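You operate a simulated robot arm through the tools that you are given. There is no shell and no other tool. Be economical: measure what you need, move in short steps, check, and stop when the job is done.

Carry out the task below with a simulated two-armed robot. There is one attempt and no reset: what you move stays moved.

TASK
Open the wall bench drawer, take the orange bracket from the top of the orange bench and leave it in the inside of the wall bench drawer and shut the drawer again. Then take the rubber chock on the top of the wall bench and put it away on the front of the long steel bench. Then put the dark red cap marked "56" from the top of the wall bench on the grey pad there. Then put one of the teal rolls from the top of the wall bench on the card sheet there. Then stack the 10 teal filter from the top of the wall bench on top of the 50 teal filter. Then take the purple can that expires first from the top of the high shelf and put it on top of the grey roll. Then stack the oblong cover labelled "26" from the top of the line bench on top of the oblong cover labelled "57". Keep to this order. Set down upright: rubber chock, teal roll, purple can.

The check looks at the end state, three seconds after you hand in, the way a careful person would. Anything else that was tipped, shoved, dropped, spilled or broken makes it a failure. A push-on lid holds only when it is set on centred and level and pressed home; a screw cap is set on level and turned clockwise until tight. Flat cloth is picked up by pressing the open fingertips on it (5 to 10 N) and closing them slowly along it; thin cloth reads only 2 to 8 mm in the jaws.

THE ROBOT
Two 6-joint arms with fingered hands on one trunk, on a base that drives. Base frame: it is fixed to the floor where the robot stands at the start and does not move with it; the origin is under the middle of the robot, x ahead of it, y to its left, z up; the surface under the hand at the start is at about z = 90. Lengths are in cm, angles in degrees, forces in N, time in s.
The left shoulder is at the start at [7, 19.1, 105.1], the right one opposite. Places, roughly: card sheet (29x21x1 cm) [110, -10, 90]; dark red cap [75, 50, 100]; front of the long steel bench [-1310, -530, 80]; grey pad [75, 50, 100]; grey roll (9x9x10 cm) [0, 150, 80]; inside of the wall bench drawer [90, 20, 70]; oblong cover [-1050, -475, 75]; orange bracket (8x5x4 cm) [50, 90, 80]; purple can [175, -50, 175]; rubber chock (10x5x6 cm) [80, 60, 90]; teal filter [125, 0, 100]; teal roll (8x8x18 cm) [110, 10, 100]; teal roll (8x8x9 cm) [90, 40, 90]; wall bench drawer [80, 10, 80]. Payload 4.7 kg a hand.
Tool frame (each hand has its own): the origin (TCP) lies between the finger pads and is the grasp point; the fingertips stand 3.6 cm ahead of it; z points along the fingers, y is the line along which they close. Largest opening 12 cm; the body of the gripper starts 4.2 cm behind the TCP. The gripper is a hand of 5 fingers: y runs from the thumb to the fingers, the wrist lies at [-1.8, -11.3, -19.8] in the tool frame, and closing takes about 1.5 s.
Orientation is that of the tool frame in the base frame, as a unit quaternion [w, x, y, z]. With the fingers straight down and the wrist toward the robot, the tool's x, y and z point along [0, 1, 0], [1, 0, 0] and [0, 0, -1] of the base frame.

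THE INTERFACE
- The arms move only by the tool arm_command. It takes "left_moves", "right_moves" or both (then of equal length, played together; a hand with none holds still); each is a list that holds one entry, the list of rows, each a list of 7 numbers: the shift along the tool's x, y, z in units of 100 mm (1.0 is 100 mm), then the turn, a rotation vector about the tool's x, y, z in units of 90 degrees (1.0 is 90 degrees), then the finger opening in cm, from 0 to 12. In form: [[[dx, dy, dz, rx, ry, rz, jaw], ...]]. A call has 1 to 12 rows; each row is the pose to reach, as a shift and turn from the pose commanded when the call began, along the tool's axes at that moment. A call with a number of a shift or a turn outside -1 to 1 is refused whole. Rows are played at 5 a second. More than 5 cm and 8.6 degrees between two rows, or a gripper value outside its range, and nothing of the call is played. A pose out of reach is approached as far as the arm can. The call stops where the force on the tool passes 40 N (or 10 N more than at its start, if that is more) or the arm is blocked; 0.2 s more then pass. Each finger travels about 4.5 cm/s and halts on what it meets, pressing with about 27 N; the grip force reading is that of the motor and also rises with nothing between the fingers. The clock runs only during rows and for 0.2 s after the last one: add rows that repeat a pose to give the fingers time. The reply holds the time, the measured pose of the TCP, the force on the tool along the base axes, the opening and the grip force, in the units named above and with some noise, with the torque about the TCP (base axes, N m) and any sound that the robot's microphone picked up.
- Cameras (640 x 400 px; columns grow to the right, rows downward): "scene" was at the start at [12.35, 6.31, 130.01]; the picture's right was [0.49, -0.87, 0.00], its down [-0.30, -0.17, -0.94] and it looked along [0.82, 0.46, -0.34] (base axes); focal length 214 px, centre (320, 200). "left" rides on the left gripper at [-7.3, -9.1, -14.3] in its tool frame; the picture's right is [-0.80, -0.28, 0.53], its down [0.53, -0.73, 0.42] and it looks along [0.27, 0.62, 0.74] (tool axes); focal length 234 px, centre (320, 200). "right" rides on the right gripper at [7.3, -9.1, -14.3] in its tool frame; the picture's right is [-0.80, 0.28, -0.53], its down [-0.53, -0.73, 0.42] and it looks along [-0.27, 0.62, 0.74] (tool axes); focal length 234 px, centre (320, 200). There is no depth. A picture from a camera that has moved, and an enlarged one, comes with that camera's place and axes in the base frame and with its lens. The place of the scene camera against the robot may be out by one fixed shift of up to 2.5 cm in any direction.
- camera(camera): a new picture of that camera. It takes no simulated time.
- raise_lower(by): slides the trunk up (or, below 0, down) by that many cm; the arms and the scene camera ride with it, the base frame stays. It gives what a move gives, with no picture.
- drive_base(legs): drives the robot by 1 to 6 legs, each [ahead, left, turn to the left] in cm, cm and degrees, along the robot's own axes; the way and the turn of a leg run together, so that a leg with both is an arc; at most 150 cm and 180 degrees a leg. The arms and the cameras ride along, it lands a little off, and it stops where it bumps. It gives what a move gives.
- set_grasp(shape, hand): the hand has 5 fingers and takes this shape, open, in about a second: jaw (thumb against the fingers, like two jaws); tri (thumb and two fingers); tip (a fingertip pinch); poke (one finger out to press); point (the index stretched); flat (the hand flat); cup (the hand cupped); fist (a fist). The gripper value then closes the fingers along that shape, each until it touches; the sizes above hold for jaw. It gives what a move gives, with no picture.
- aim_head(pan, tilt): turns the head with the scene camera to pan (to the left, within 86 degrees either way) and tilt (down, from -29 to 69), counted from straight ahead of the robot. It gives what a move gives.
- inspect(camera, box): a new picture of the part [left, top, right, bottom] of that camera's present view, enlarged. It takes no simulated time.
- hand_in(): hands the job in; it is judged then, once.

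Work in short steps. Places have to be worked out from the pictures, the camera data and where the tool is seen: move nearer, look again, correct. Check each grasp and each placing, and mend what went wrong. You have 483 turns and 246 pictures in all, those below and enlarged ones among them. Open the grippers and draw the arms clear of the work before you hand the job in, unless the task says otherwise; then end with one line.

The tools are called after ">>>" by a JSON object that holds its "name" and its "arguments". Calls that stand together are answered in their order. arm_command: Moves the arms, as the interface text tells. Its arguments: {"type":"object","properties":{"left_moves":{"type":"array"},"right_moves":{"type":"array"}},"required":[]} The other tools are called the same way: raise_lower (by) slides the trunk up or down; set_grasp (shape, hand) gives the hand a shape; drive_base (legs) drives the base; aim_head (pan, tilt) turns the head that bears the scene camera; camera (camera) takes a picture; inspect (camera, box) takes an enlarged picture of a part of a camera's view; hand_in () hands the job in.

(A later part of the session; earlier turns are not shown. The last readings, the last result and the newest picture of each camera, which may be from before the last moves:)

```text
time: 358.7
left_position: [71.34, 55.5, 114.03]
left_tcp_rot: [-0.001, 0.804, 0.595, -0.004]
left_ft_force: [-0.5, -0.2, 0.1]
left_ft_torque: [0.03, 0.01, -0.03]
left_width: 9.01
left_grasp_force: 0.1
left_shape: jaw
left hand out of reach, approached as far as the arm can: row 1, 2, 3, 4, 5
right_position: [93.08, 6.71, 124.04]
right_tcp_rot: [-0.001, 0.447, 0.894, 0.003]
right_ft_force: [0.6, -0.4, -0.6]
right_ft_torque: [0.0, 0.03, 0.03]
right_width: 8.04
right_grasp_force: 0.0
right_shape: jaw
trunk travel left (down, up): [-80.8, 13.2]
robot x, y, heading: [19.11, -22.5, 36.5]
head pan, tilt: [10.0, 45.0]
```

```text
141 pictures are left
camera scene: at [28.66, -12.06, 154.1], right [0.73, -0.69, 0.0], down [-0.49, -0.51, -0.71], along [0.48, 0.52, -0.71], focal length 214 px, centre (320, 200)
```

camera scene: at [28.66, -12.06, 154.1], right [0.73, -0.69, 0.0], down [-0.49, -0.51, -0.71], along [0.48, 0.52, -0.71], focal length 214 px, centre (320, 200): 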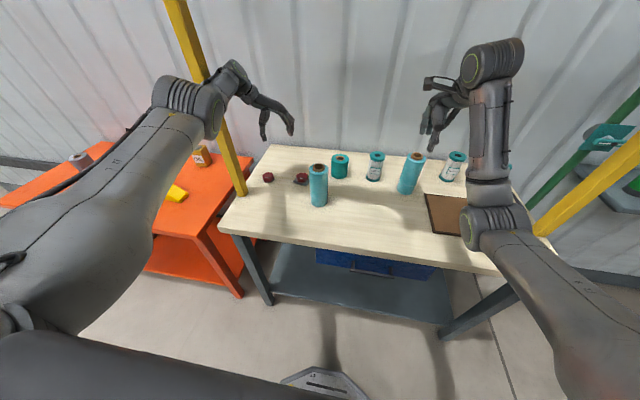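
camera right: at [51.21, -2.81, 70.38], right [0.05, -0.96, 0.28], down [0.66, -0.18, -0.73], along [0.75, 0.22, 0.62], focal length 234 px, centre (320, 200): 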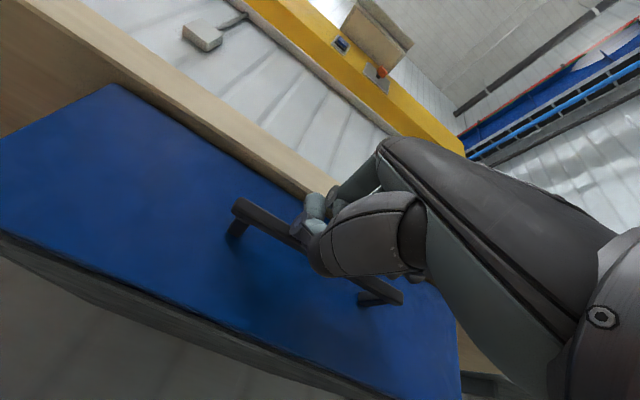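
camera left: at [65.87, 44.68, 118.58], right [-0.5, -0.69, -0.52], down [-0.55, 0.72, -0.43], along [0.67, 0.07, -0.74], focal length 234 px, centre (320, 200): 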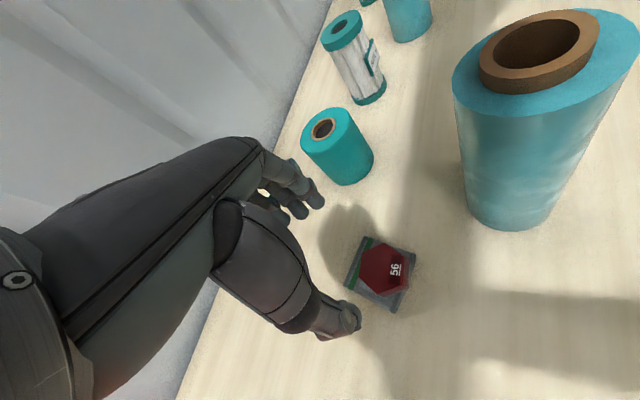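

The left wrist is near the post; I shift right a bit and rotate the hand back before driving off.

>>> {"name": "arm_command", "arguments": {"left_moves": [[[-0.1, 0, 0, 0, 0, -0.07, 9], [-0.2, 0, 0, 0, 0, -0.15, 9], [-0.3, 0, 0, 0, 0, -0.23, 9], [-0.4, 0, 0, 0, 0, -0.31, 9], [-0.5, 0, 0, 0, 0, -0.38, 9], [-0.5, 0, 0, 0, 0, -0.45, 9]]]}}

>>> {"name": "drive_base", "arguments": {"legs": [[-30, 0, 0]]}}

>>> {"name": "camera", "arguments": {"camera": "scene"}}

```text
time: 360.1
left_position: [76.66, 58.97, 113.91]
left_tcp_rot: [0.0, 0.547, 0.837, -0.002]
left_ft_force: [-0.8, 0.0, 0.1]
left_ft_torque: [-0.01, -0.01, 0.02]
left_width: 8.99
left_grasp_force: 0.2
left_shape: jaw
left hand out of reach, approached as far as the arm can: row 1, 2, 3, 4, 5, 6
right_position: [92.62, 6.93, 124.1]
right_tcp_rot: [-0.001, 0.447, 0.895, 0.003]
right_ft_force: [0.2, -0.7, 0.5]
right_ft_torque: [0.01, -0.03, 0.01]
right_width: 8.01
right_grasp_force: 0.0
right_shape: jaw
trunk travel left (down, up): [-80.8, 13.2]
robot x, y, heading: [19.03, -22.65, 36.6]
head pan, tilt: [10.0, 45.0]
```

```text
time: 362.1
left_position: [52.22, 41.37, 113.78]
left_tcp_rot: [-0.001, 0.546, 0.838, -0.004]
left_ft_force: [-0.1, 0.2, -0.1]
left_ft_torque: [0.01, 0.02, 0.0]
left_width: 8.96
left_grasp_force: 0.0
left_shape: jaw
right_position: [68.46, -10.54, 123.95]
right_tcp_rot: [0.0, 0.444, 0.896, 0.003]
right_ft_force: [0.3, 0.3, -0.1]
right_ft_torque: [-0.04, 0.02, 0.0]
right_width: 8.02
right_grasp_force: 0.0
right_shape: jaw
trunk travel left (down, up): [-80.8, 13.2]
robot x, y, heading: [-4.93, -40.26, 37.0]
head pan, tilt: [10.0, 45.0]
```

```text
140 pictures are left
camera scene: at [4.11, -29.67, 154.11], right [0.73, -0.68, 0.0], down [-0.48, -0.52, -0.71], along [0.48, 0.52, -0.71], focal length 214 px, centre (320, 200)
```

scene: 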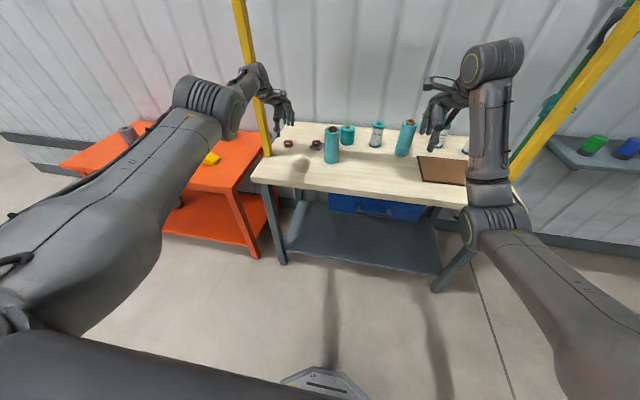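

Clear. I retract the left hand toward the robot so it stays off the bench during the right-hand work.

>>> {"name": "arm_command", "arguments": {"left_moves": [[[0, -0.4, 0, 0, 0, 0, 9], [0, -0.8, 0, 0, 0, 0, 9], [0, -1.0, 0, 0, 0, 0, 9]]]}}

>>> {"name": "arm_command", "arguments": {"left_moves": [[[0, -0.4, 0, 0, 0, 0, 9], [0, -0.8, 0, 0, 0, 0, 9], [0, -1.0, 0, 0, 0, 0, 9]]]}}

>>> {"name": "camera", "arguments": {"camera": "right"}}

```text
time: 362.9
left_position: [49.78, 43.29, 114.02]
left_tcp_rot: [0.0, 0.545, 0.838, -0.004]
left_ft_force: [-1.3, 0.0, 0.4]
left_ft_torque: [0.0, -0.02, 0.07]
left_width: 8.99
left_grasp_force: 0.1
left_shape: jaw
left hand out of reach, approached as far as the arm can: row 1, 2, 3
right_position: [68.18, -10.72, 124.27]
right_tcp_rot: [0.0, 0.444, 0.896, 0.003]
right_ft_force: [0.3, -0.5, 0.2]
right_ft_torque: [0.0, -0.02, 0.03]
right_width: 8.01
right_grasp_force: 0.1
right_shape: jaw
trunk travel left (down, up): [-80.8, 13.2]
robot x, y, heading: [-4.62, -40.6, 37.0]
head pan, tilt: [10.0, 45.0]
```

```text
time: 363.7
left_position: [46.87, 45.95, 113.87]
left_tcp_rot: [0.0, 0.545, 0.838, -0.005]
left_ft_force: [0.3, -0.1, -0.1]
left_ft_torque: [0.03, 0.01, 0.02]
left_width: 8.97
left_grasp_force: 0.0
left_shape: jaw
left hand out of reach, approached as far as the arm can: row 1, 2, 3
right_position: [68.34, -10.58, 124.24]
right_tcp_rot: [0.0, 0.444, 0.896, 0.003]
right_ft_force: [0.1, 0.1, 0.9]
right_ft_torque: [0.02, -0.01, 0.03]
right_width: 8.04
right_grasp_force: 0.1
right_shape: jaw
trunk travel left (down, up): [-80.8, 13.2]
robot x, y, heading: [-4.49, -40.6, 36.9]
head pan, tilt: [10.0, 45.0]
```

```text
139 pictures are left
camera right: at [56.61, -10.56, 138.37], right [0.71, -0.47, 0.53], down [-0.26, -0.87, -0.43], along [0.66, 0.17, -0.74], focal length 234 px, centre (320, 200)
```

right: 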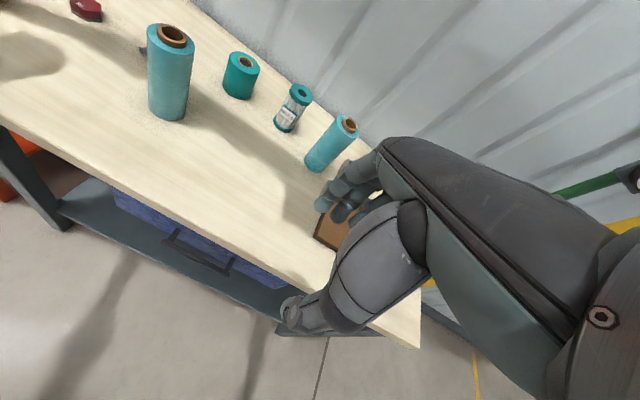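

I lower the right hand 6 cm and raise the trunk 6 so the left hand clears the roll tops, then drive right and forward.

>>> {"name": "arm_command", "arguments": {"right_moves": [[[0, 0, 0.3, 0, 0, 0, 12], [0, 0, 0.6, 0, 0, 0, 12]]]}}

>>> {"name": "raise_lower", "arguments": {"by": 6}}

>>> {"name": "drive_base", "arguments": {"legs": [[0, -15, 0], [28, 0, 0]]}}

>>> {"name": "camera", "arguments": {"camera": "right"}}

>>> {"name": "camera", "arguments": {"camera": "scene"}}

```text
time: 364.3
left_position: [46.92, 45.93, 114.04]
left_tcp_rot: [0.0, 0.546, 0.838, -0.004]
left_ft_force: [-0.6, 0.4, 0.1]
left_ft_torque: [0.0, 0.04, 0.0]
left_width: 9.0
left_grasp_force: 0.1
left_shape: jaw
right_position: [68.29, -10.64, 118.23]
right_tcp_rot: [0.0, 0.444, 0.896, 0.003]
right_ft_force: [-0.4, 0.5, -0.7]
right_ft_torque: [-0.02, 0.01, -0.01]
right_width: 11.97
right_grasp_force: 0.1
right_shape: jaw
trunk travel left (down, up): [-80.8, 13.2]
robot x, y, heading: [-4.94, -40.4, 37.0]
head pan, tilt: [10.0, 45.0]
```

```text
time: 365.3
left_position: [46.88, 45.99, 119.91]
left_tcp_rot: [0.0, 0.545, 0.839, -0.005]
left_ft_force: [0.3, -0.4, -0.1]
left_ft_torque: [0.02, 0.0, 0.01]
left_width: 8.98
left_grasp_force: 0.1
left_shape: jaw
right_position: [68.3, -10.68, 124.26]
right_tcp_rot: [0.0, 0.445, 0.896, 0.002]
right_ft_force: [0.0, 0.5, -0.1]
right_ft_torque: [-0.03, 0.01, -0.03]
right_width: 11.94
right_grasp_force: 0.0
right_shape: jaw
trunk travel left (down, up): [-86.8, 7.2]
robot x, y, heading: [-4.89, -40.52, 37.0]
head pan, tilt: [10.0, 45.0]
```

```text
time: 368.2
left_position: [77.76, 50.36, 120.17]
left_tcp_rot: [0.0, 0.546, 0.838, -0.003]
left_ft_force: [0.1, 0.0, -0.3]
left_ft_torque: [0.04, -0.01, 0.02]
left_width: 8.98
left_grasp_force: 0.0
left_shape: jaw
right_position: [99.15, -6.32, 124.32]
right_tcp_rot: [0.0, 0.445, 0.896, 0.003]
right_ft_force: [0.4, 0.5, -0.8]
right_ft_torque: [0.02, -0.03, 0.01]
right_width: 11.96
right_grasp_force: 0.1
right_shape: jaw
trunk travel left (down, up): [-86.8, 7.2]
robot x, y, heading: [25.85, -36.1, 36.8]
head pan, tilt: [10.0, 45.0]
```

```text
138 pictures are left
camera right: at [87.35, -6.27, 138.61], right [0.71, -0.47, 0.53], down [-0.26, -0.86, -0.43], along [0.66, 0.17, -0.73], focal length 234 px, centre (320, 200)
```

right: 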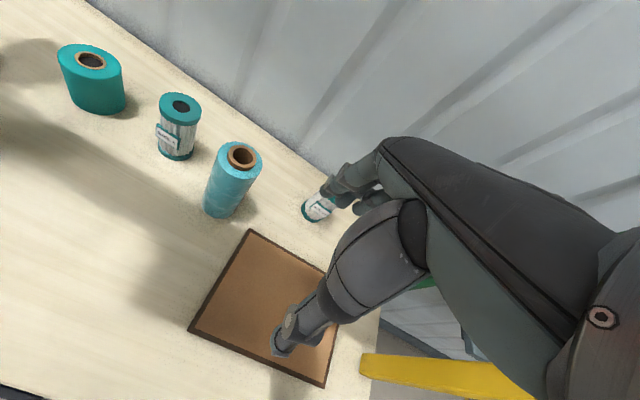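

```text
137 pictures are left
camera scene: at [34.78, -25.51, 160.16], right [0.73, -0.68, 0.0], down [-0.48, -0.52, -0.71], along [0.48, 0.52, -0.71], focal length 214 px, centre (320, 200)
```

scene: 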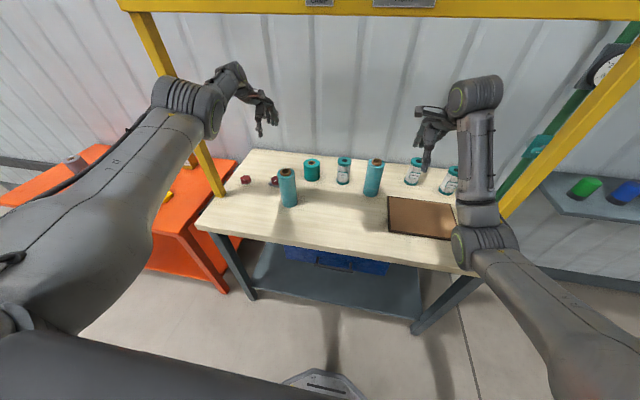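

The right tall roll is at about [105, 11]; the card centre at about [108, -13]. I move the right hand above the roll.

>>> {"name": "arm_command", "arguments": {"right_moves": [[[0.25, 0.35, 0, 0, 0, 0, 12], [0.5, 0.7, 0, 0, 0, 0, 12], [0.75, 0.9, 0, 0, 0, 0, 12], [1.0, 1.0, 0.2, 0, 0, 0, 12]]]}}

>>> {"name": "arm_command", "arguments": {"right_moves": [[[0.03, 0.3, 0.2, 0, 0, 0, 12], [0.03, 0.51, 0.4, 0, 0, 0, 12]]]}}

>>> {"name": "camera", "arguments": {"camera": "right"}}

>>> {"name": "camera", "arguments": {"camera": "scene"}}

```text
time: 369.2
left_position: [77.79, 50.59, 119.97]
left_tcp_rot: [0.001, 0.546, 0.838, -0.004]
left_ft_force: [-0.2, -0.5, -0.7]
left_ft_torque: [-0.05, -0.01, 0.0]
left_width: 8.97
left_grasp_force: 0.0
left_shape: jaw
right_position: [101.11, 8.09, 122.35]
right_tcp_rot: [0.0, 0.444, 0.896, 0.003]
right_ft_force: [-0.9, 0.5, 0.6]
right_ft_torque: [0.0, -0.01, -0.02]
right_width: 11.98
right_grasp_force: 0.1
right_shape: jaw
trunk travel left (down, up): [-86.8, 7.2]
robot x, y, heading: [26.37, -35.79, 37.0]
head pan, tilt: [10.0, 45.0]
```

```text
time: 369.9
left_position: [77.91, 50.64, 119.98]
left_tcp_rot: [0.001, 0.545, 0.838, -0.004]
left_ft_force: [0.0, -0.2, -0.6]
left_ft_torque: [-0.01, 0.01, 0.0]
left_width: 8.99
left_grasp_force: 0.1
left_shape: jaw
right_position: [105.21, 11.31, 118.39]
right_tcp_rot: [0.0, 0.444, 0.896, 0.002]
right_ft_force: [1.1, 0.6, -0.6]
right_ft_torque: [-0.02, 0.0, -0.01]
right_width: 11.96
right_grasp_force: 0.1
right_shape: jaw
trunk travel left (down, up): [-86.8, 7.2]
robot x, y, heading: [26.21, -35.84, 37.5]
head pan, tilt: [10.0, 45.0]
```

```text
136 pictures are left
camera right: at [93.45, 11.5, 132.53], right [0.71, -0.47, 0.53], down [-0.26, -0.87, -0.43], along [0.66, 0.17, -0.74], focal length 234 px, centre (320, 200)
```

right: 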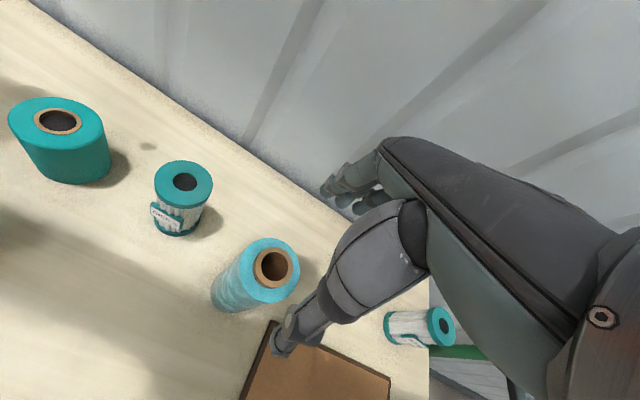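

```text
135 pictures are left
camera scene: at [35.0, -25.17, 160.12], right [0.73, -0.68, 0.0], down [-0.48, -0.52, -0.71], along [0.48, 0.52, -0.71], focal length 214 px, centre (320, 200)
```

scene: 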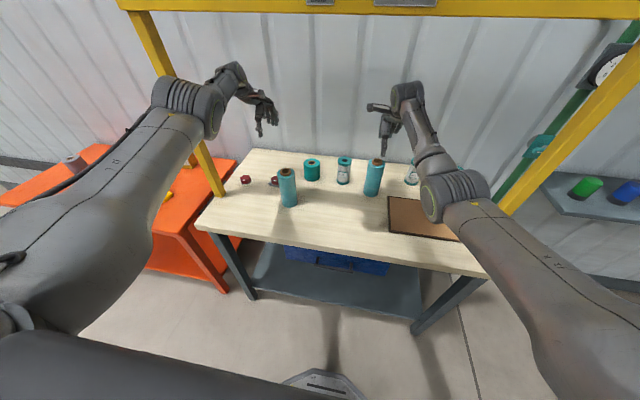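

Aligned directly over the roll's core. I descend around it to z≈104.5.

>>> {"name": "arm_command", "arguments": {"right_moves": [[[0, 0, 0.35, 0, 0, 0, 12], [0, 0, 0.7, 0, 0, 0, 12], [0, 0, 0.95, 0, 0, 0, 12]]]}}

>>> {"name": "camera", "arguments": {"camera": "right"}}

```text
time: 370.6
left_position: [77.8, 50.43, 120.08]
left_tcp_rot: [0.0, 0.546, 0.838, -0.004]
left_ft_force: [-0.1, 0.1, -0.8]
left_ft_torque: [0.01, -0.01, -0.03]
left_width: 9.0
left_grasp_force: 0.0
left_shape: jaw
right_position: [105.13, 11.26, 109.04]
right_tcp_rot: [0.001, 0.444, 0.896, 0.003]
right_ft_force: [0.4, 0.6, -0.4]
right_ft_torque: [0.01, 0.03, 0.0]
right_width: 11.97
right_grasp_force: 0.0
right_shape: jaw
trunk travel left (down, up): [-86.8, 7.2]
robot x, y, heading: [26.16, -36.3, 37.2]
head pan, tilt: [10.0, 45.0]
```

```text
134 pictures are left
camera right: at [93.41, 11.27, 123.2], right [0.71, -0.47, 0.53], down [-0.26, -0.86, -0.43], along [0.66, 0.17, -0.73], focal length 234 px, centre (320, 200)
```

right: 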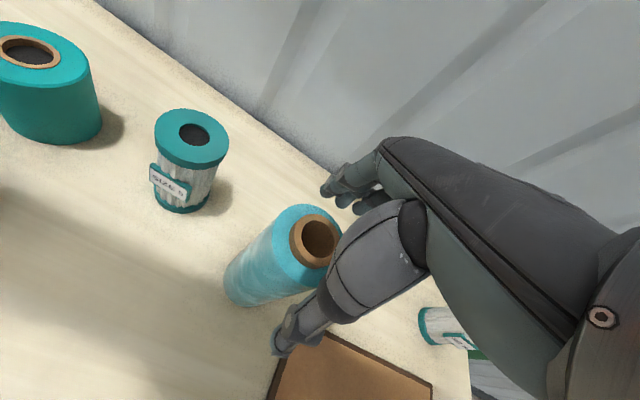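

>>> {"name": "arm_command", "arguments": {"right_moves": [[[0, 0, 0.2, 0, 0, 0, 12], [0, 0, 0.4, 0, 0, 0, 12], [0, 0, 0.4, 0, 0, 0, 10], [0, 0, 0.4, 0, 0, 0, 8], [0, 0, 0.4, 0, 0, 0, 6], [0, 0, 0.4, 0, 0, 0, 5], [0, 0, 0.4, 0, 0, 0, 5], [0, 0, 0.4, 0, 0, 0, 5], [0, 0, 0.4, 0, 0, 0, 5]]]}}

>>> {"name": "camera", "arguments": {"camera": "right"}}

```text
time: 372.6
left_position: [77.94, 50.41, 119.96]
left_tcp_rot: [0.0, 0.545, 0.838, -0.005]
left_ft_force: [-0.7, -0.6, -0.7]
left_ft_torque: [0.0, -0.01, 0.01]
left_width: 9.0
left_grasp_force: 0.0
left_shape: jaw
right_position: [105.13, 11.16, 105.02]
right_tcp_rot: [0.0, 0.444, 0.896, 0.003]
right_ft_force: [-1.0, -1.8, -0.5]
right_ft_torque: [-0.05, 0.02, 0.0]
right_width: 6.16
right_grasp_force: 27.0
right_shape: jaw
trunk travel left (down, up): [-86.8, 7.2]
robot x, y, heading: [26.17, -36.07, 37.2]
head pan, tilt: [10.0, 45.0]
```

```text
133 pictures are left
camera right: at [93.38, 11.21, 119.19], right [0.71, -0.47, 0.52], down [-0.26, -0.87, -0.43], along [0.66, 0.17, -0.74], focal length 234 px, centre (320, 200)
```

right: 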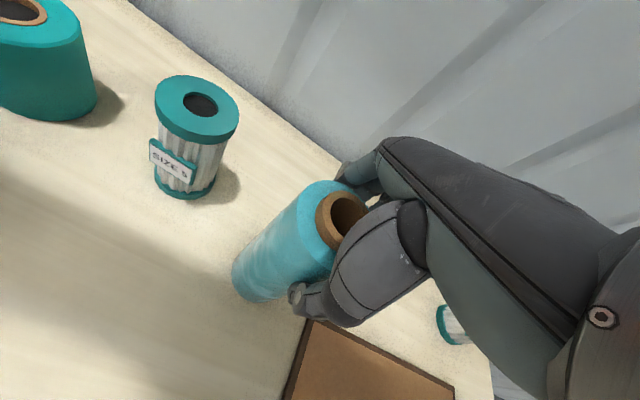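

Gripped. I lift 4 cm and carry it over the card.

>>> {"name": "arm_command", "arguments": {"right_moves": [[[0, 0, -0.15, 0, 0, 0, 5], [0, 0, -0.3, 0, 0, 0, 5], [0, 0, -0.45, 0, 0, 0, 5], [-0.3, -0.2, -0.45, 0, 0, 0, 5], [-0.6, -0.4, -0.45, 0, 0, 0, 5], [-0.95, -0.6, -0.45, 0, 0, 0, 5]]]}}

>>> {"name": "arm_command", "arguments": {"right_moves": [[[-0.3, -0.2, 0, 0, 0, 0, 5], [-0.6, -0.4, 0, 0, 0, 0, 5], [-0.96, -0.55, 0, 0, 0, 0, 5], [-0.96, -0.55, 0, 0, 0, 0, 5]]]}}

>>> {"name": "camera", "arguments": {"camera": "right"}}

>>> {"name": "camera", "arguments": {"camera": "scene"}}

```text
time: 374.1
left_position: [77.95, 50.38, 120.14]
left_tcp_rot: [-0.001, 0.546, 0.838, -0.004]
left_ft_force: [0.1, 0.7, 0.0]
left_ft_torque: [0.06, -0.02, 0.0]
left_width: 9.0
left_grasp_force: 0.2
left_shape: jaw
right_position: [106.14, -0.15, 109.33]
right_tcp_rot: [0.0, 0.444, 0.896, 0.003]
right_ft_force: [-0.1, 0.4, -6.2]
right_ft_torque: [0.0, 0.01, -0.01]
right_width: 6.18
right_grasp_force: 26.8
right_shape: jaw
trunk travel left (down, up): [-86.8, 7.2]
robot x, y, heading: [26.19, -36.01, 37.2]
head pan, tilt: [10.0, 45.0]
```

```text
time: 375.1
left_position: [77.92, 50.57, 119.97]
left_tcp_rot: [0.0, 0.545, 0.838, -0.005]
left_ft_force: [0.0, 0.5, -0.1]
left_ft_torque: [-0.02, -0.06, 0.0]
left_width: 9.02
left_grasp_force: 0.1
left_shape: jaw
right_position: [107.8, -10.7, 109.18]
right_tcp_rot: [0.0, 0.444, 0.896, 0.002]
right_ft_force: [0.3, -0.5, -6.6]
right_ft_torque: [-0.06, -0.02, 0.02]
right_width: 6.15
right_grasp_force: 27.2
right_shape: jaw
trunk travel left (down, up): [-86.8, 7.2]
robot x, y, heading: [26.29, -35.99, 37.2]
head pan, tilt: [10.0, 45.0]
```

```text
132 pictures are left
camera right: at [95.96, -10.68, 123.38], right [0.71, -0.47, 0.52], down [-0.26, -0.87, -0.43], along [0.66, 0.17, -0.74], focal length 234 px, centre (320, 200)
```

right: 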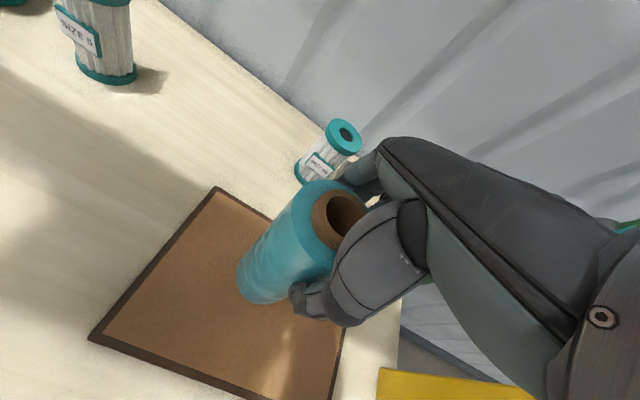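

```text
131 pictures are left
camera scene: at [35.01, -25.2, 160.12], right [0.73, -0.68, 0.0], down [-0.48, -0.52, -0.71], along [0.48, 0.52, -0.71], focal length 214 px, centre (320, 200)
```

scene: 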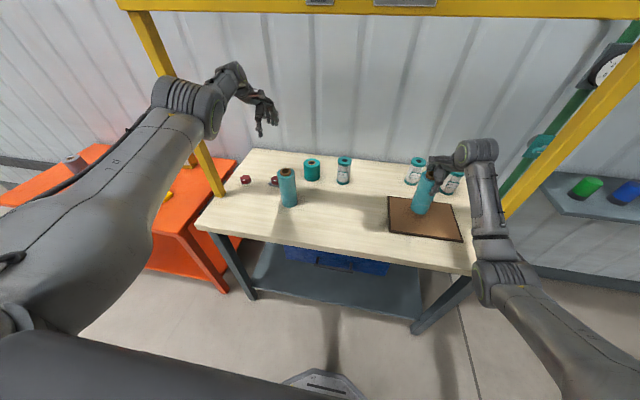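

Over the card. I lower gently until it stands.

>>> {"name": "arm_command", "arguments": {"right_moves": [[[0, 0, 0.12, 0, 0, 0, 5], [0, 0, 0.22, 0, 0, 0, 5], [0, 0, 0.28, 0, 0, 0, 5], [0, 0, 0.31, 0, 0, 0, 5]]]}}

```text
time: 376.1
left_position: [77.91, 50.49, 120.04]
left_tcp_rot: [-0.001, 0.545, 0.838, -0.005]
left_ft_force: [-0.2, -0.9, -0.3]
left_ft_torque: [0.03, 0.02, -0.03]
left_width: 9.0
left_grasp_force: 0.0
left_shape: jaw
right_position: [107.39, -10.85, 106.04]
right_tcp_rot: [-0.001, 0.444, 0.896, 0.002]
right_ft_force: [1.0, 0.0, -6.0]
right_ft_torque: [-0.04, 0.01, -0.02]
right_width: 6.17
right_grasp_force: 26.4
right_shape: jaw
trunk travel left (down, up): [-86.8, 7.2]
robot x, y, heading: [26.02, -35.9, 36.8]
head pan, tilt: [10.0, 45.0]
```

>>> {"name": "arm_command", "arguments": {"right_moves": [[[0, 0, 0.03, 0, 0, 0, 5], [0, 0, 0.06, 0, 0, 0, 5], [0, 0, 0.09, 0, 0, 0, 5]]]}}

```text
time: 376.9
left_position: [77.77, 50.36, 120.3]
left_tcp_rot: [0.0, 0.546, 0.838, -0.003]
left_ft_force: [0.4, -0.2, -0.6]
left_ft_torque: [-0.01, 0.01, 0.0]
left_width: 9.0
left_grasp_force: 0.1
left_shape: jaw
right_position: [107.62, -10.96, 105.68]
right_tcp_rot: [0.002, 0.444, 0.896, 0.006]
right_ft_force: [4.7, -2.9, 14.7]
right_ft_torque: [0.03, -0.22, -0.11]
right_width: 6.24
right_grasp_force: 27.3
right_shape: jaw
trunk travel left (down, up): [-86.8, 7.2]
robot x, y, heading: [26.15, -35.88, 37.0]
head pan, tilt: [10.0, 45.0]
```

Standing on the card. I ease, open wide, and lift straight up.

>>> {"name": "arm_command", "arguments": {"right_moves": [[[0, 0, -0.03, 0, 0, 0, 6.5], [0, 0, -0.03, 0, 0, 0, 7.5], [0, 0, -0.03, 0, 0, 0, 9], [0, 0, -0.03, 0, 0, 0, 11], [0, 0, -0.03, 0, 0, 0, 12], [0, 0, -0.03, 0, 0, 0, 12], [0, 0, -0.03, 0, 0, 0, 12], [0, 0, -0.4, 0, 0, 0, 12], [0, 0, -0.8, 0, 0, 0, 12], [0, 0, -1.0, 0, 0, 0, 12]]]}}

>>> {"name": "camera", "arguments": {"camera": "right"}}

>>> {"name": "camera", "arguments": {"camera": "scene"}}

```text
time: 379.1
left_position: [77.82, 50.46, 120.05]
left_tcp_rot: [0.0, 0.545, 0.838, -0.005]
left_ft_force: [-1.6, -0.3, -0.8]
left_ft_torque: [0.0, 0.01, -0.01]
left_width: 8.98
left_grasp_force: 0.0
left_shape: jaw
right_position: [107.54, -10.89, 115.14]
right_tcp_rot: [0.0, 0.444, 0.896, 0.003]
right_ft_force: [0.4, 0.4, -0.3]
right_ft_torque: [-0.02, -0.01, -0.01]
right_width: 11.95
right_grasp_force: 0.1
right_shape: jaw
trunk travel left (down, up): [-86.8, 7.2]
robot x, y, heading: [26.02, -36.25, 37.1]
head pan, tilt: [10.0, 45.0]
```

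```text
130 pictures are left
camera right: at [95.7, -10.88, 129.43], right [0.71, -0.47, 0.52], down [-0.26, -0.87, -0.43], along [0.66, 0.17, -0.74], focal length 234 px, centre (320, 200)
```

right: 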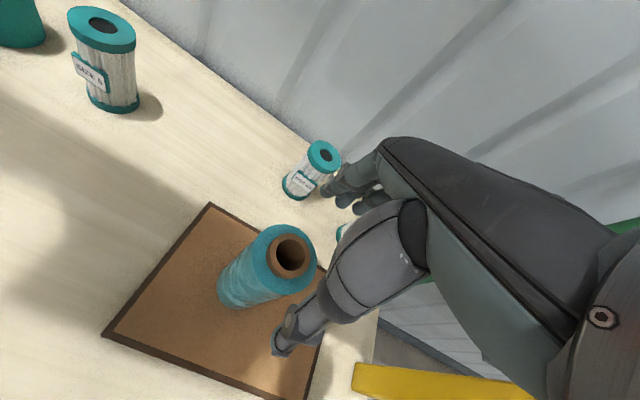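

```text
129 pictures are left
camera scene: at [34.95, -25.35, 160.13], right [0.73, -0.68, 0.0], down [-0.48, -0.52, -0.71], along [0.48, 0.52, -0.71], focal length 214 px, centre (320, 200)
```

scene: 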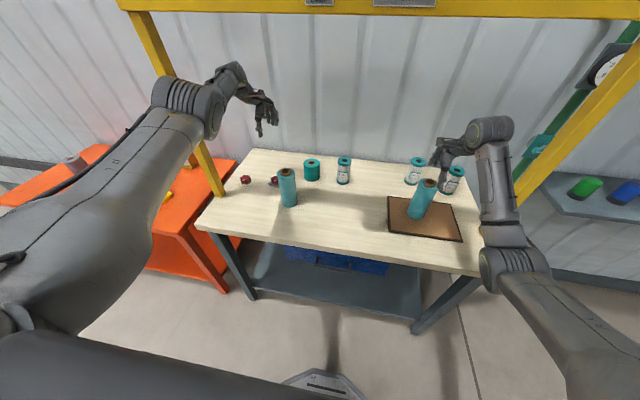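

The roll stands on the card. Now the filters: I move the right hand up and back so I can read the labels.

>>> {"name": "arm_command", "arguments": {"right_moves": [[[0, 0, -0.4, 0, 0, 0, 12], [0, -0.4, -0.6, 0, 0, 0, 12], [0, -0.8, -0.6, 0, 0, 0, 12]]]}}

>>> {"name": "inspect", "arguments": {"camera": "scene", "box": [320, 130, 480, 240]}}

>>> {"name": "camera", "arguments": {"camera": "right"}}

```text
time: 379.9
left_position: [77.99, 50.28, 120.18]
left_tcp_rot: [-0.001, 0.545, 0.838, -0.003]
left_ft_force: [0.0, -0.8, 0.7]
left_ft_torque: [0.03, 0.0, 0.04]
left_width: 9.01
left_grasp_force: 0.1
left_shape: jaw
right_position: [100.9, -15.99, 121.28]
right_tcp_rot: [0.0, 0.444, 0.896, 0.003]
right_ft_force: [0.2, -0.4, 0.0]
right_ft_torque: [0.06, -0.02, 0.03]
right_width: 11.99
right_grasp_force: 0.0
right_shape: jaw
trunk travel left (down, up): [-86.8, 7.2]
robot x, y, heading: [26.4, -35.62, 37.1]
head pan, tilt: [10.0, 45.0]
```

```text
3.64 times, centred on (400, 185) of scene
camera zoom: at [34.87, -25.55, 160.16], right [0.73, -0.68, 0.0], down [-0.48, -0.52, -0.71], along [0.48, 0.52, -0.71], focal length 780 px, centre (29, 254)
```

zoom: 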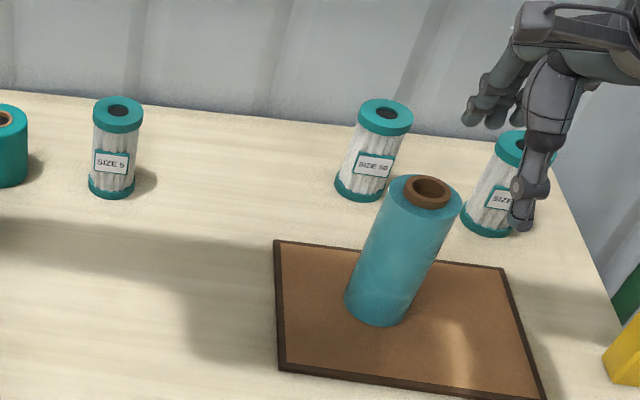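

```text
127 pictures are left
camera right: at [89.18, -16.02, 135.57], right [0.71, -0.47, 0.52], down [-0.26, -0.86, -0.43], along [0.66, 0.17, -0.73], focal length 234 px, centre (320, 200)
```

right: 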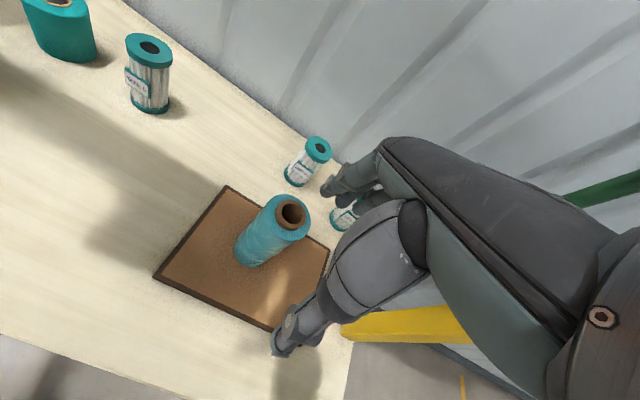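

SIZE 50 stands at about [124, 4]; the right filter (to be verified as SIZE 10) at about [129, -12]. I drive a bit forward and right to reach both with the right hand.

>>> {"name": "drive_base", "arguments": {"legs": [[0, -13.5, 0], [10.5, 0, 0]]}}

>>> {"name": "camera", "arguments": {"camera": "right"}}

>>> {"name": "camera", "arguments": {"camera": "scene"}}

```text
time: 381.9
left_position: [94.04, 45.92, 120.36]
left_tcp_rot: [0.001, 0.545, 0.839, -0.003]
left_ft_force: [-0.2, -0.2, 0.1]
left_ft_torque: [0.02, 0.0, 0.02]
left_width: 9.01
left_grasp_force: 0.0
left_shape: jaw
right_position: [117.33, -20.43, 121.43]
right_tcp_rot: [0.0, 0.443, 0.897, 0.004]
right_ft_force: [-0.2, 0.6, -0.6]
right_ft_torque: [0.03, -0.01, 0.01]
right_width: 11.98
right_grasp_force: 0.1
right_shape: jaw
trunk travel left (down, up): [-86.8, 7.2]
robot x, y, heading: [42.55, -40.9, 37.1]
head pan, tilt: [10.0, 45.0]
```

```text
126 pictures are left
camera right: at [105.61, -20.53, 135.64], right [0.71, -0.47, 0.53], down [-0.26, -0.86, -0.43], along [0.66, 0.17, -0.73], focal length 234 px, centre (320, 200)
```

right: 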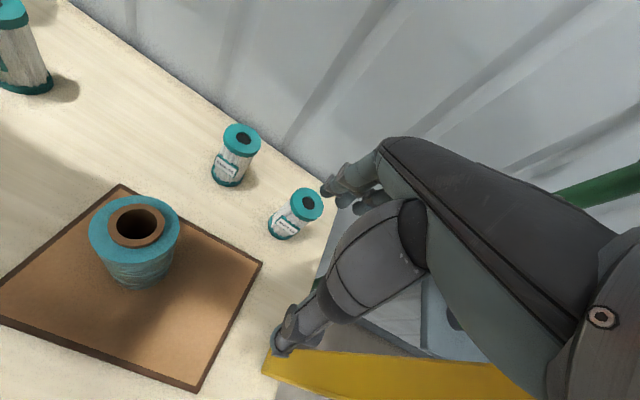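

```text
125 pictures are left
camera scene: at [51.26, -30.19, 160.18], right [0.73, -0.68, 0.0], down [-0.48, -0.52, -0.71], along [0.48, 0.52, -0.71], focal length 214 px, centre (320, 200)
```

scene: 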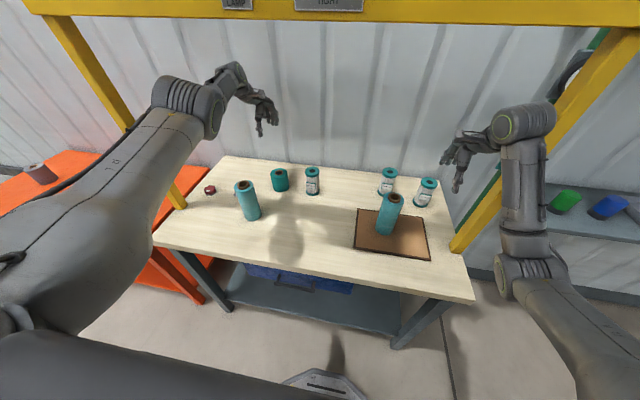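

The right post stands close to the right hand here, and the left hand would come near the wall. I back off to fix the left arm's posture and come in from further left.

>>> {"name": "drive_base", "arguments": {"legs": [[-60, 0, 0]]}}

>>> {"name": "arm_command", "arguments": {"left_moves": [[[0, -0.1, 0.4, 0, 0, 0, 9], [0, -0.2, 0.8, 0, 0, 0, 9], [0, -0.3, 1.0, 0, 0, 0, 9]]]}}

>>> {"name": "camera", "arguments": {"camera": "scene"}}

```text
time: 385.3
left_position: [46.05, 10.29, 120.01]
left_tcp_rot: [0.0, 0.541, 0.841, -0.004]
left_ft_force: [0.5, -0.3, 0.3]
left_ft_torque: [0.02, 0.01, -0.02]
left_width: 8.99
left_grasp_force: 0.0
left_shape: jaw
right_position: [70.04, -56.0, 121.25]
right_tcp_rot: [-0.001, 0.439, 0.898, 0.002]
right_ft_force: [0.2, 0.0, -0.4]
right_ft_torque: [0.02, 0.01, 0.0]
right_width: 11.98
right_grasp_force: 0.0
right_shape: jaw
trunk travel left (down, up): [-86.8, 7.2]
robot x, y, heading: [-4.63, -76.88, 37.7]
head pan, tilt: [10.0, 45.0]
```

```text
time: 386.1
left_position: [44.51, 10.18, 109.82]
left_tcp_rot: [0.0, 0.541, 0.841, -0.004]
left_ft_force: [0.1, 0.8, -0.6]
left_ft_torque: [0.0, -0.01, 0.04]
left_width: 9.01
left_grasp_force: 0.0
left_shape: jaw
left hand out of reach, approached as far as the arm can: row 1, 2, 3
right_position: [69.85, -56.08, 121.31]
right_tcp_rot: [0.001, 0.438, 0.899, 0.003]
right_ft_force: [-0.2, -1.2, 0.1]
right_ft_torque: [-0.02, 0.01, 0.0]
right_width: 11.98
right_grasp_force: 0.2
right_shape: jaw
trunk travel left (down, up): [-86.8, 7.2]
robot x, y, heading: [-4.91, -76.97, 37.7]
head pan, tilt: [10.0, 45.0]
```

```text
124 pictures are left
camera scene: at [3.81, -66.2, 160.15], right [0.74, -0.67, 0.0], down [-0.48, -0.52, -0.71], along [0.48, 0.52, -0.71], focal length 214 px, centre (320, 200)
```

scene: 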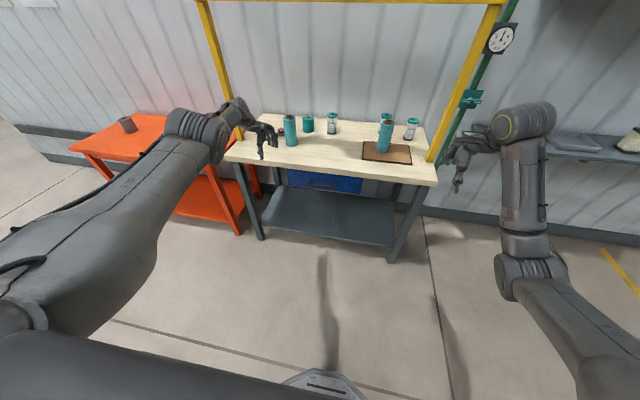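

>>> {"name": "arm_command", "arguments": {"left_moves": [[[0, 0, 0.1, 0, 0, -0.08, 9], [0, 0, 0.2, 0, 0, -0.16, 9], [0, -0.1, 0.3, 0, 0, -0.24, 9], [0, -0.2, 0.3, 0, 0, -0.3, 9], [0, -0.5, 0.3, 0, 0, -0.3, 9], [0, -0.8, 0.3, 0, 0, -0.3, 9]]]}}

>>> {"name": "camera", "arguments": {"camera": "scene"}}

```text
time: 387.5
left_position: [42.78, 13.16, 105.13]
left_tcp_rot: [-0.001, 0.329, 0.944, -0.005]
left_ft_force: [-0.5, 0.0, -0.6]
left_ft_torque: [0.02, -0.04, 0.03]
left_width: 8.96
left_grasp_force: 0.0
left_shape: jaw
left hand out of reach, approached as far as the arm can: row 1, 2, 3, 4, 5, 6
right_position: [69.73, -56.11, 121.41]
right_tcp_rot: [0.0, 0.439, 0.898, 0.003]
right_ft_force: [0.5, -0.2, -0.6]
right_ft_torque: [0.0, -0.04, 0.01]
right_width: 11.99
right_grasp_force: 0.1
right_shape: jaw
trunk travel left (down, up): [-86.8, 7.2]
robot x, y, heading: [-4.84, -76.99, 37.5]
head pan, tilt: [10.0, 45.0]
```

```text
123 pictures are left
camera scene: at [3.81, -66.06, 160.14], right [0.74, -0.67, 0.0], down [-0.48, -0.52, -0.71], along [0.48, 0.52, -0.71], focal length 214 px, centre (320, 200)
```

scene: 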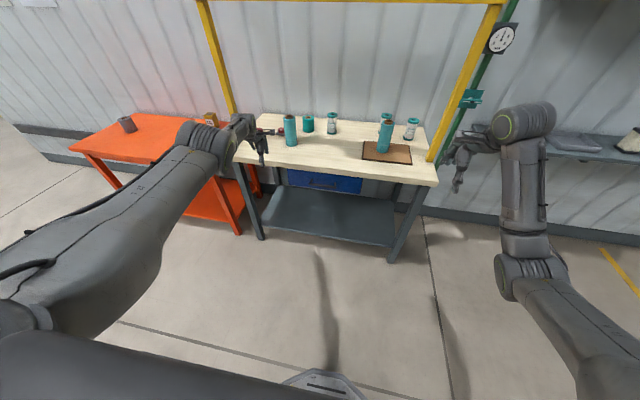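

The left arm is in an awkward elbow-out posture. I try to bring it back toward its starting pose: up and back.

>>> {"name": "arm_command", "arguments": {"left_moves": [[[0, -0.2, -0.3, 0, 0, 0.05, 9], [0, -0.4, -0.6, 0, 0, 0.1, 9], [0, -0.7, -0.9, 0, 0, 0.12, 9], [0, -1.0, -1.0, 0, 0, 0.12, 9], [0, -1.0, -1.0, 0, 0, 0.12, 9]]]}}

>>> {"name": "camera", "arguments": {"camera": "scene"}}

```text
time: 388.7
left_position: [43.4, 13.91, 114.32]
left_tcp_rot: [0.0, 0.417, 0.909, -0.005]
left_ft_force: [1.2, 0.3, -0.3]
left_ft_torque: [-0.05, 0.02, 0.0]
left_width: 8.97
left_grasp_force: 0.1
left_shape: jaw
left hand out of reach, approached as far as the arm can: row 1, 2, 3, 4, 5
right_position: [69.81, -56.09, 121.23]
right_tcp_rot: [0.001, 0.439, 0.898, 0.003]
right_ft_force: [-0.2, 0.6, 0.4]
right_ft_torque: [0.01, 0.02, -0.02]
right_width: 11.98
right_grasp_force: 0.1
right_shape: jaw
trunk travel left (down, up): [-86.8, 7.2]
robot x, y, heading: [-5.17, -76.85, 37.7]
head pan, tilt: [10.0, 45.0]
```

```text
122 pictures are left
camera scene: at [3.87, -66.15, 160.13], right [0.74, -0.67, 0.0], down [-0.48, -0.52, -0.71], along [0.48, 0.52, -0.71], focal length 214 px, centre (320, 200)
```

scene: 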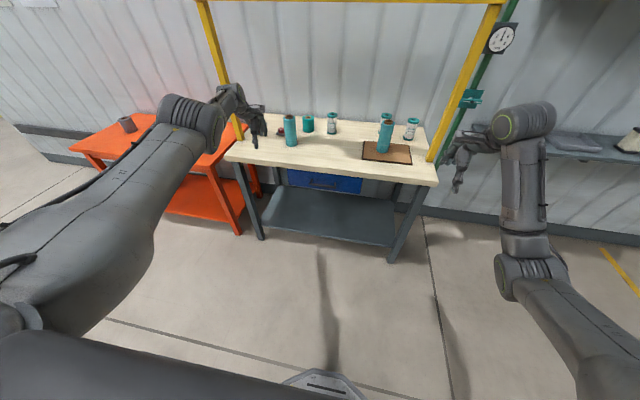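

The arm seems stuck at full extension. I try retracting with very small increments.

>>> {"name": "arm_command", "arguments": {"left_moves": [[[0, -0.03, 0, 0, 0, 0, 9], [0, -0.06, 0.02, 0, 0, 0, 9], [0, -0.1, 0.05, 0, 0, 0, 9], [0, -0.15, 0.08, 0, 0, 0, 9], [0, -0.2, 0.1, 0, 0, 0, 9], [0, -0.25, 0.12, 0, 0, 0, 9], [0, -0.3, 0.15, 0, 0, 0, 9], [0, -0.35, 0.18, 0, 0, 0, 9], [0, -0.4, 0.2, 0, 0, 0, 9], [0, -0.45, 0.23, 0, 0, 0, 9], [0, -0.5, 0.25, 0, 0, 0, 9], [0, -0.5, 0.25, 0, 0, 0, 9]]]}}

```text
time: 391.3
left_position: [42.37, 14.25, 111.61]
left_tcp_rot: [0.0, 0.416, 0.909, -0.003]
left_ft_force: [0.0, 0.3, -0.3]
left_ft_torque: [-0.01, -0.01, 0.03]
left_width: 8.97
left_grasp_force: 0.0
left_shape: jaw
left hand out of reach, approached as far as the arm can: row 3, 4, 5, 6, 7, 8, 9, 10, 11, 12
right_position: [69.9, -56.02, 121.27]
right_tcp_rot: [0.0, 0.439, 0.899, 0.003]
right_ft_force: [-0.5, 0.0, -0.2]
right_ft_torque: [0.01, -0.01, 0.04]
right_width: 11.99
right_grasp_force: 0.1
right_shape: jaw
trunk travel left (down, up): [-86.8, 7.2]
robot x, y, heading: [-4.94, -76.97, 37.8]
head pan, tilt: [10.0, 45.0]
```

Measured: the left arm is nearly straight, and with the robot at a more leftward lane it stays clear of post and wall. I drive in along that lane.

>>> {"name": "drive_base", "arguments": {"legs": [[0, 14.7, -0.8], [60, 0, 0]]}}

>>> {"name": "camera", "arguments": {"camera": "scene"}}

>>> {"name": "camera", "arguments": {"camera": "right"}}

```text
time: 395.6
left_position: [81.82, 60.87, 111.78]
left_tcp_rot: [0.0, 0.423, 0.906, -0.004]
left_ft_force: [0.9, -0.2, -0.1]
left_ft_torque: [0.01, 0.0, -0.01]
left_width: 8.99
left_grasp_force: 0.0
left_shape: jaw
right_position: [108.27, -9.88, 121.4]
right_tcp_rot: [0.0, 0.445, 0.896, 0.002]
right_ft_force: [0.3, -0.7, 1.0]
right_ft_torque: [0.01, 0.0, 0.02]
right_width: 11.98
right_grasp_force: 0.0
right_shape: jaw
trunk travel left (down, up): [-86.8, 7.2]
robot x, y, heading: [33.6, -29.87, 36.8]
head pan, tilt: [10.0, 45.0]
```

```text
121 pictures are left
camera scene: at [42.23, -19.11, 160.15], right [0.73, -0.68, 0.0], down [-0.48, -0.52, -0.71], along [0.48, 0.52, -0.71], focal length 214 px, centre (320, 200)
```

scene: 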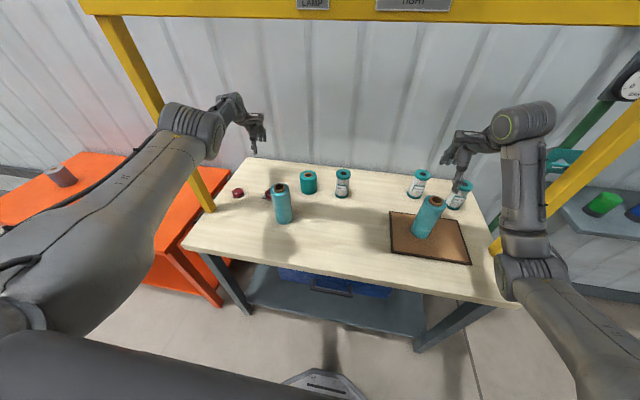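

```text
120 pictures are left
camera right: at [96.61, -9.71, 135.56], right [0.71, -0.47, 0.53], down [-0.26, -0.86, -0.43], along [0.66, 0.17, -0.73], focal length 234 px, centre (320, 200)
```

right: 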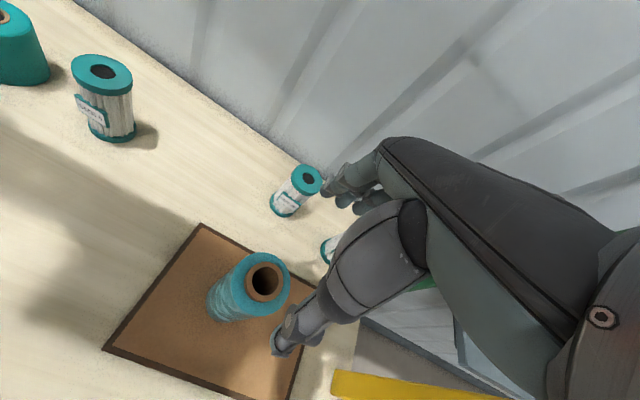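

>>> {"name": "inspect", "arguments": {"camera": "scene", "box": [400, 150, 490, 220]}}

```text
5.71 times, centred on (445, 185) of scene
camera zoom: at [42.23, -19.11, 160.15], right [0.73, -0.68, 0.0], down [-0.48, -0.52, -0.71], along [0.48, 0.52, -0.71], focal length 1226 px, centre (-394, 286)
```

zoom: 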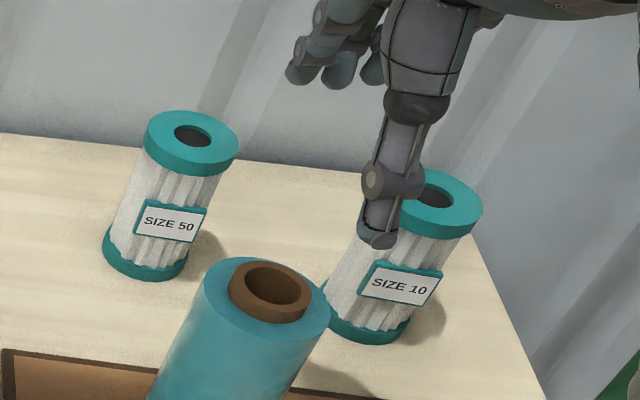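

SIZE 10 confirmed at about [130.4, -11.2]; SIZE 50 at about [124.4, 4.4], tops at z≈102. I move the right hand over SIZE 10.

>>> {"name": "arm_command", "arguments": {"right_moves": [[[-0.3, 0.3, 0, 0, 0, 0, 12], [-0.6, 0.6, 0, 0, 0, 0, 12], [-0.9, 0.9, 0, 0, 0, 0, 12], [-1.0, 1.0, 0, 0, 0, 0, 12]]]}}

>>> {"name": "arm_command", "arguments": {"right_moves": [[[-0.2, 0.3, 0.2, 0, 0, 0, 12], [-0.44, 0.68, 0.5, 0, 0, 0, 12], [-0.44, 0.68, 0.8, 0, 0, 0, 12]]]}}

>>> {"name": "camera", "arguments": {"camera": "right"}}

>>> {"name": "camera", "arguments": {"camera": "scene"}}

```text
time: 396.6
left_position: [81.89, 60.86, 111.66]
left_tcp_rot: [0.0, 0.424, 0.906, -0.003]
left_ft_force: [-0.6, -0.3, -0.1]
left_ft_torque: [-0.03, -0.02, 0.03]
left_width: 8.98
left_grasp_force: 0.0
left_shape: jaw
right_position: [122.47, -11.7, 121.5]
right_tcp_rot: [0.001, 0.445, 0.895, 0.003]
right_ft_force: [-0.3, 0.4, 0.0]
right_ft_torque: [0.01, 0.02, 0.02]
right_width: 11.97
right_grasp_force: 0.1
right_shape: jaw
trunk travel left (down, up): [-86.8, 7.2]
robot x, y, heading: [33.4, -29.73, 37.1]
head pan, tilt: [10.0, 45.0]
```

```text
refused: row 2 steps farther than a row can; nothing moved
```

```text
118 pictures are left
camera right: at [110.79, -11.63, 135.54], right [0.71, -0.47, 0.53], down [-0.26, -0.86, -0.43], along [0.66, 0.17, -0.73], focal length 234 px, centre (320, 200)
```

right: 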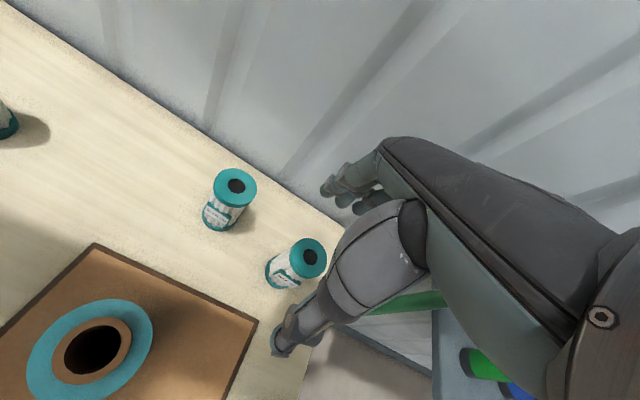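

```text
117 pictures are left
camera scene: at [42.34, -19.05, 160.13], right [0.73, -0.68, 0.0], down [-0.48, -0.52, -0.71], along [0.48, 0.52, -0.71], focal length 214 px, centre (320, 200)
```

scene: 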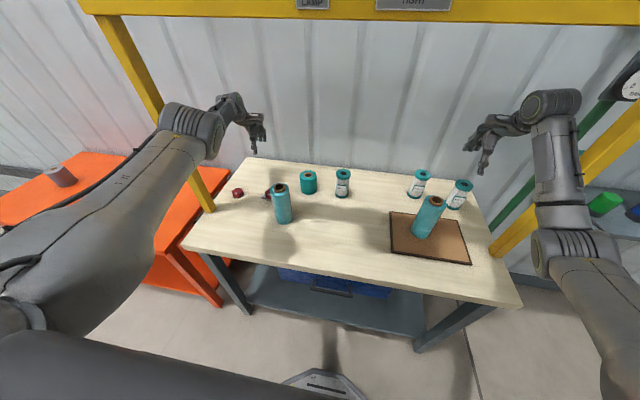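

The wrist camera refines SIZE 10 to about [132.5, -12.1]. I go above it.

>>> {"name": "arm_command", "arguments": {"right_moves": [[[-0.2, 0.25, 0.1, 0, 0, 0, 12], [-0.4, 0.5, 0.3, 0, 0, 0, 12], [-0.64, 0.77, 0.5, 0, 0, 0, 12], [-0.64, 0.77, 0.8, 0, 0, 0, 12]]]}}

>>> {"name": "camera", "arguments": {"camera": "right"}}

```text
time: 397.6
left_position: [81.84, 60.82, 111.65]
left_tcp_rot: [-0.002, 0.423, 0.906, -0.004]
left_ft_force: [0.3, 0.2, 0.5]
left_ft_torque: [-0.01, 0.05, 0.03]
left_width: 9.01
left_grasp_force: 0.1
left_shape: jaw
right_position: [132.74, -12.12, 113.29]
right_tcp_rot: [0.0, 0.444, 0.896, 0.003]
right_ft_force: [0.4, 0.5, -0.1]
right_ft_torque: [-0.02, 0.03, -0.01]
right_width: 11.99
right_grasp_force: 0.2
right_shape: jaw
trunk travel left (down, up): [-86.8, 7.2]
robot x, y, heading: [33.26, -30.0, 36.8]
head pan, tilt: [10.0, 45.0]
```

```text
116 pictures are left
camera right: at [120.9, -11.99, 127.47], right [0.71, -0.47, 0.52], down [-0.26, -0.86, -0.43], along [0.66, 0.17, -0.74], focal length 234 px, centre (320, 200)
```

right: 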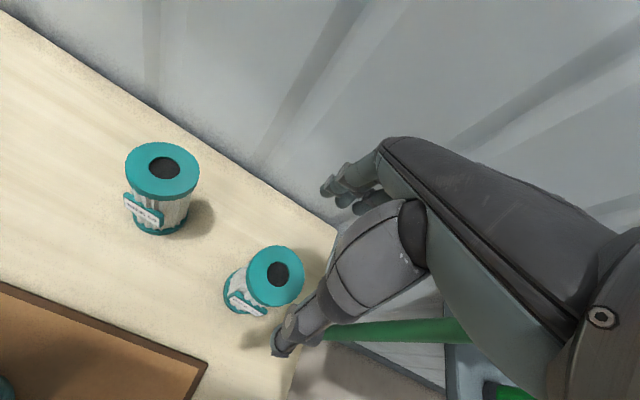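

Well aligned (0.5 cm correction). I descend to z≈98.8 and grip.

>>> {"name": "arm_command", "arguments": {"right_moves": [[[-0.03, -0.03, 0.35, 0, 0, 0, 12], [-0.03, -0.03, 0.7, 0, 0, 0, 12], [-0.03, -0.03, 1.0, 0, 0, 0, 12]]]}}

>>> {"name": "camera", "arguments": {"camera": "right"}}

```text
time: 398.4
left_position: [81.88, 60.83, 111.62]
left_tcp_rot: [0.0, 0.422, 0.906, -0.004]
left_ft_force: [-0.1, 0.8, 1.4]
left_ft_torque: [-0.03, -0.01, -0.01]
left_width: 9.0
left_grasp_force: 0.1
left_shape: jaw
right_position: [132.51, -12.52, 103.3]
right_tcp_rot: [0.0, 0.445, 0.896, 0.003]
right_ft_force: [0.1, 0.1, -0.3]
right_ft_torque: [0.0, 0.01, 0.01]
right_width: 11.99
right_grasp_force: 0.1
right_shape: jaw
trunk travel left (down, up): [-86.8, 7.2]
robot x, y, heading: [33.0, -29.38, 36.9]
head pan, tilt: [10.0, 45.0]
```

```text
115 pictures are left
camera right: at [120.69, -12.32, 117.48], right [0.71, -0.47, 0.53], down [-0.26, -0.86, -0.43], along [0.66, 0.17, -0.73], focal length 234 px, centre (320, 200)
```

right: 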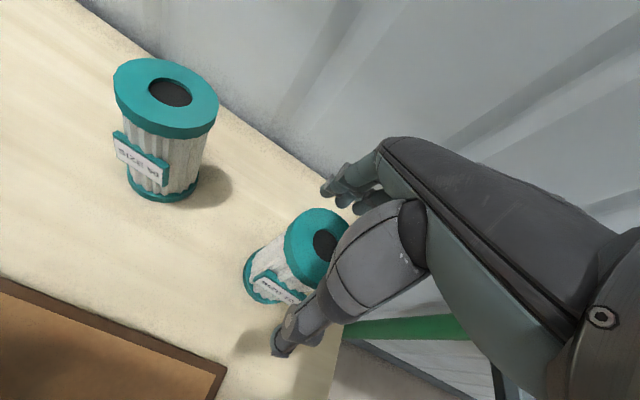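

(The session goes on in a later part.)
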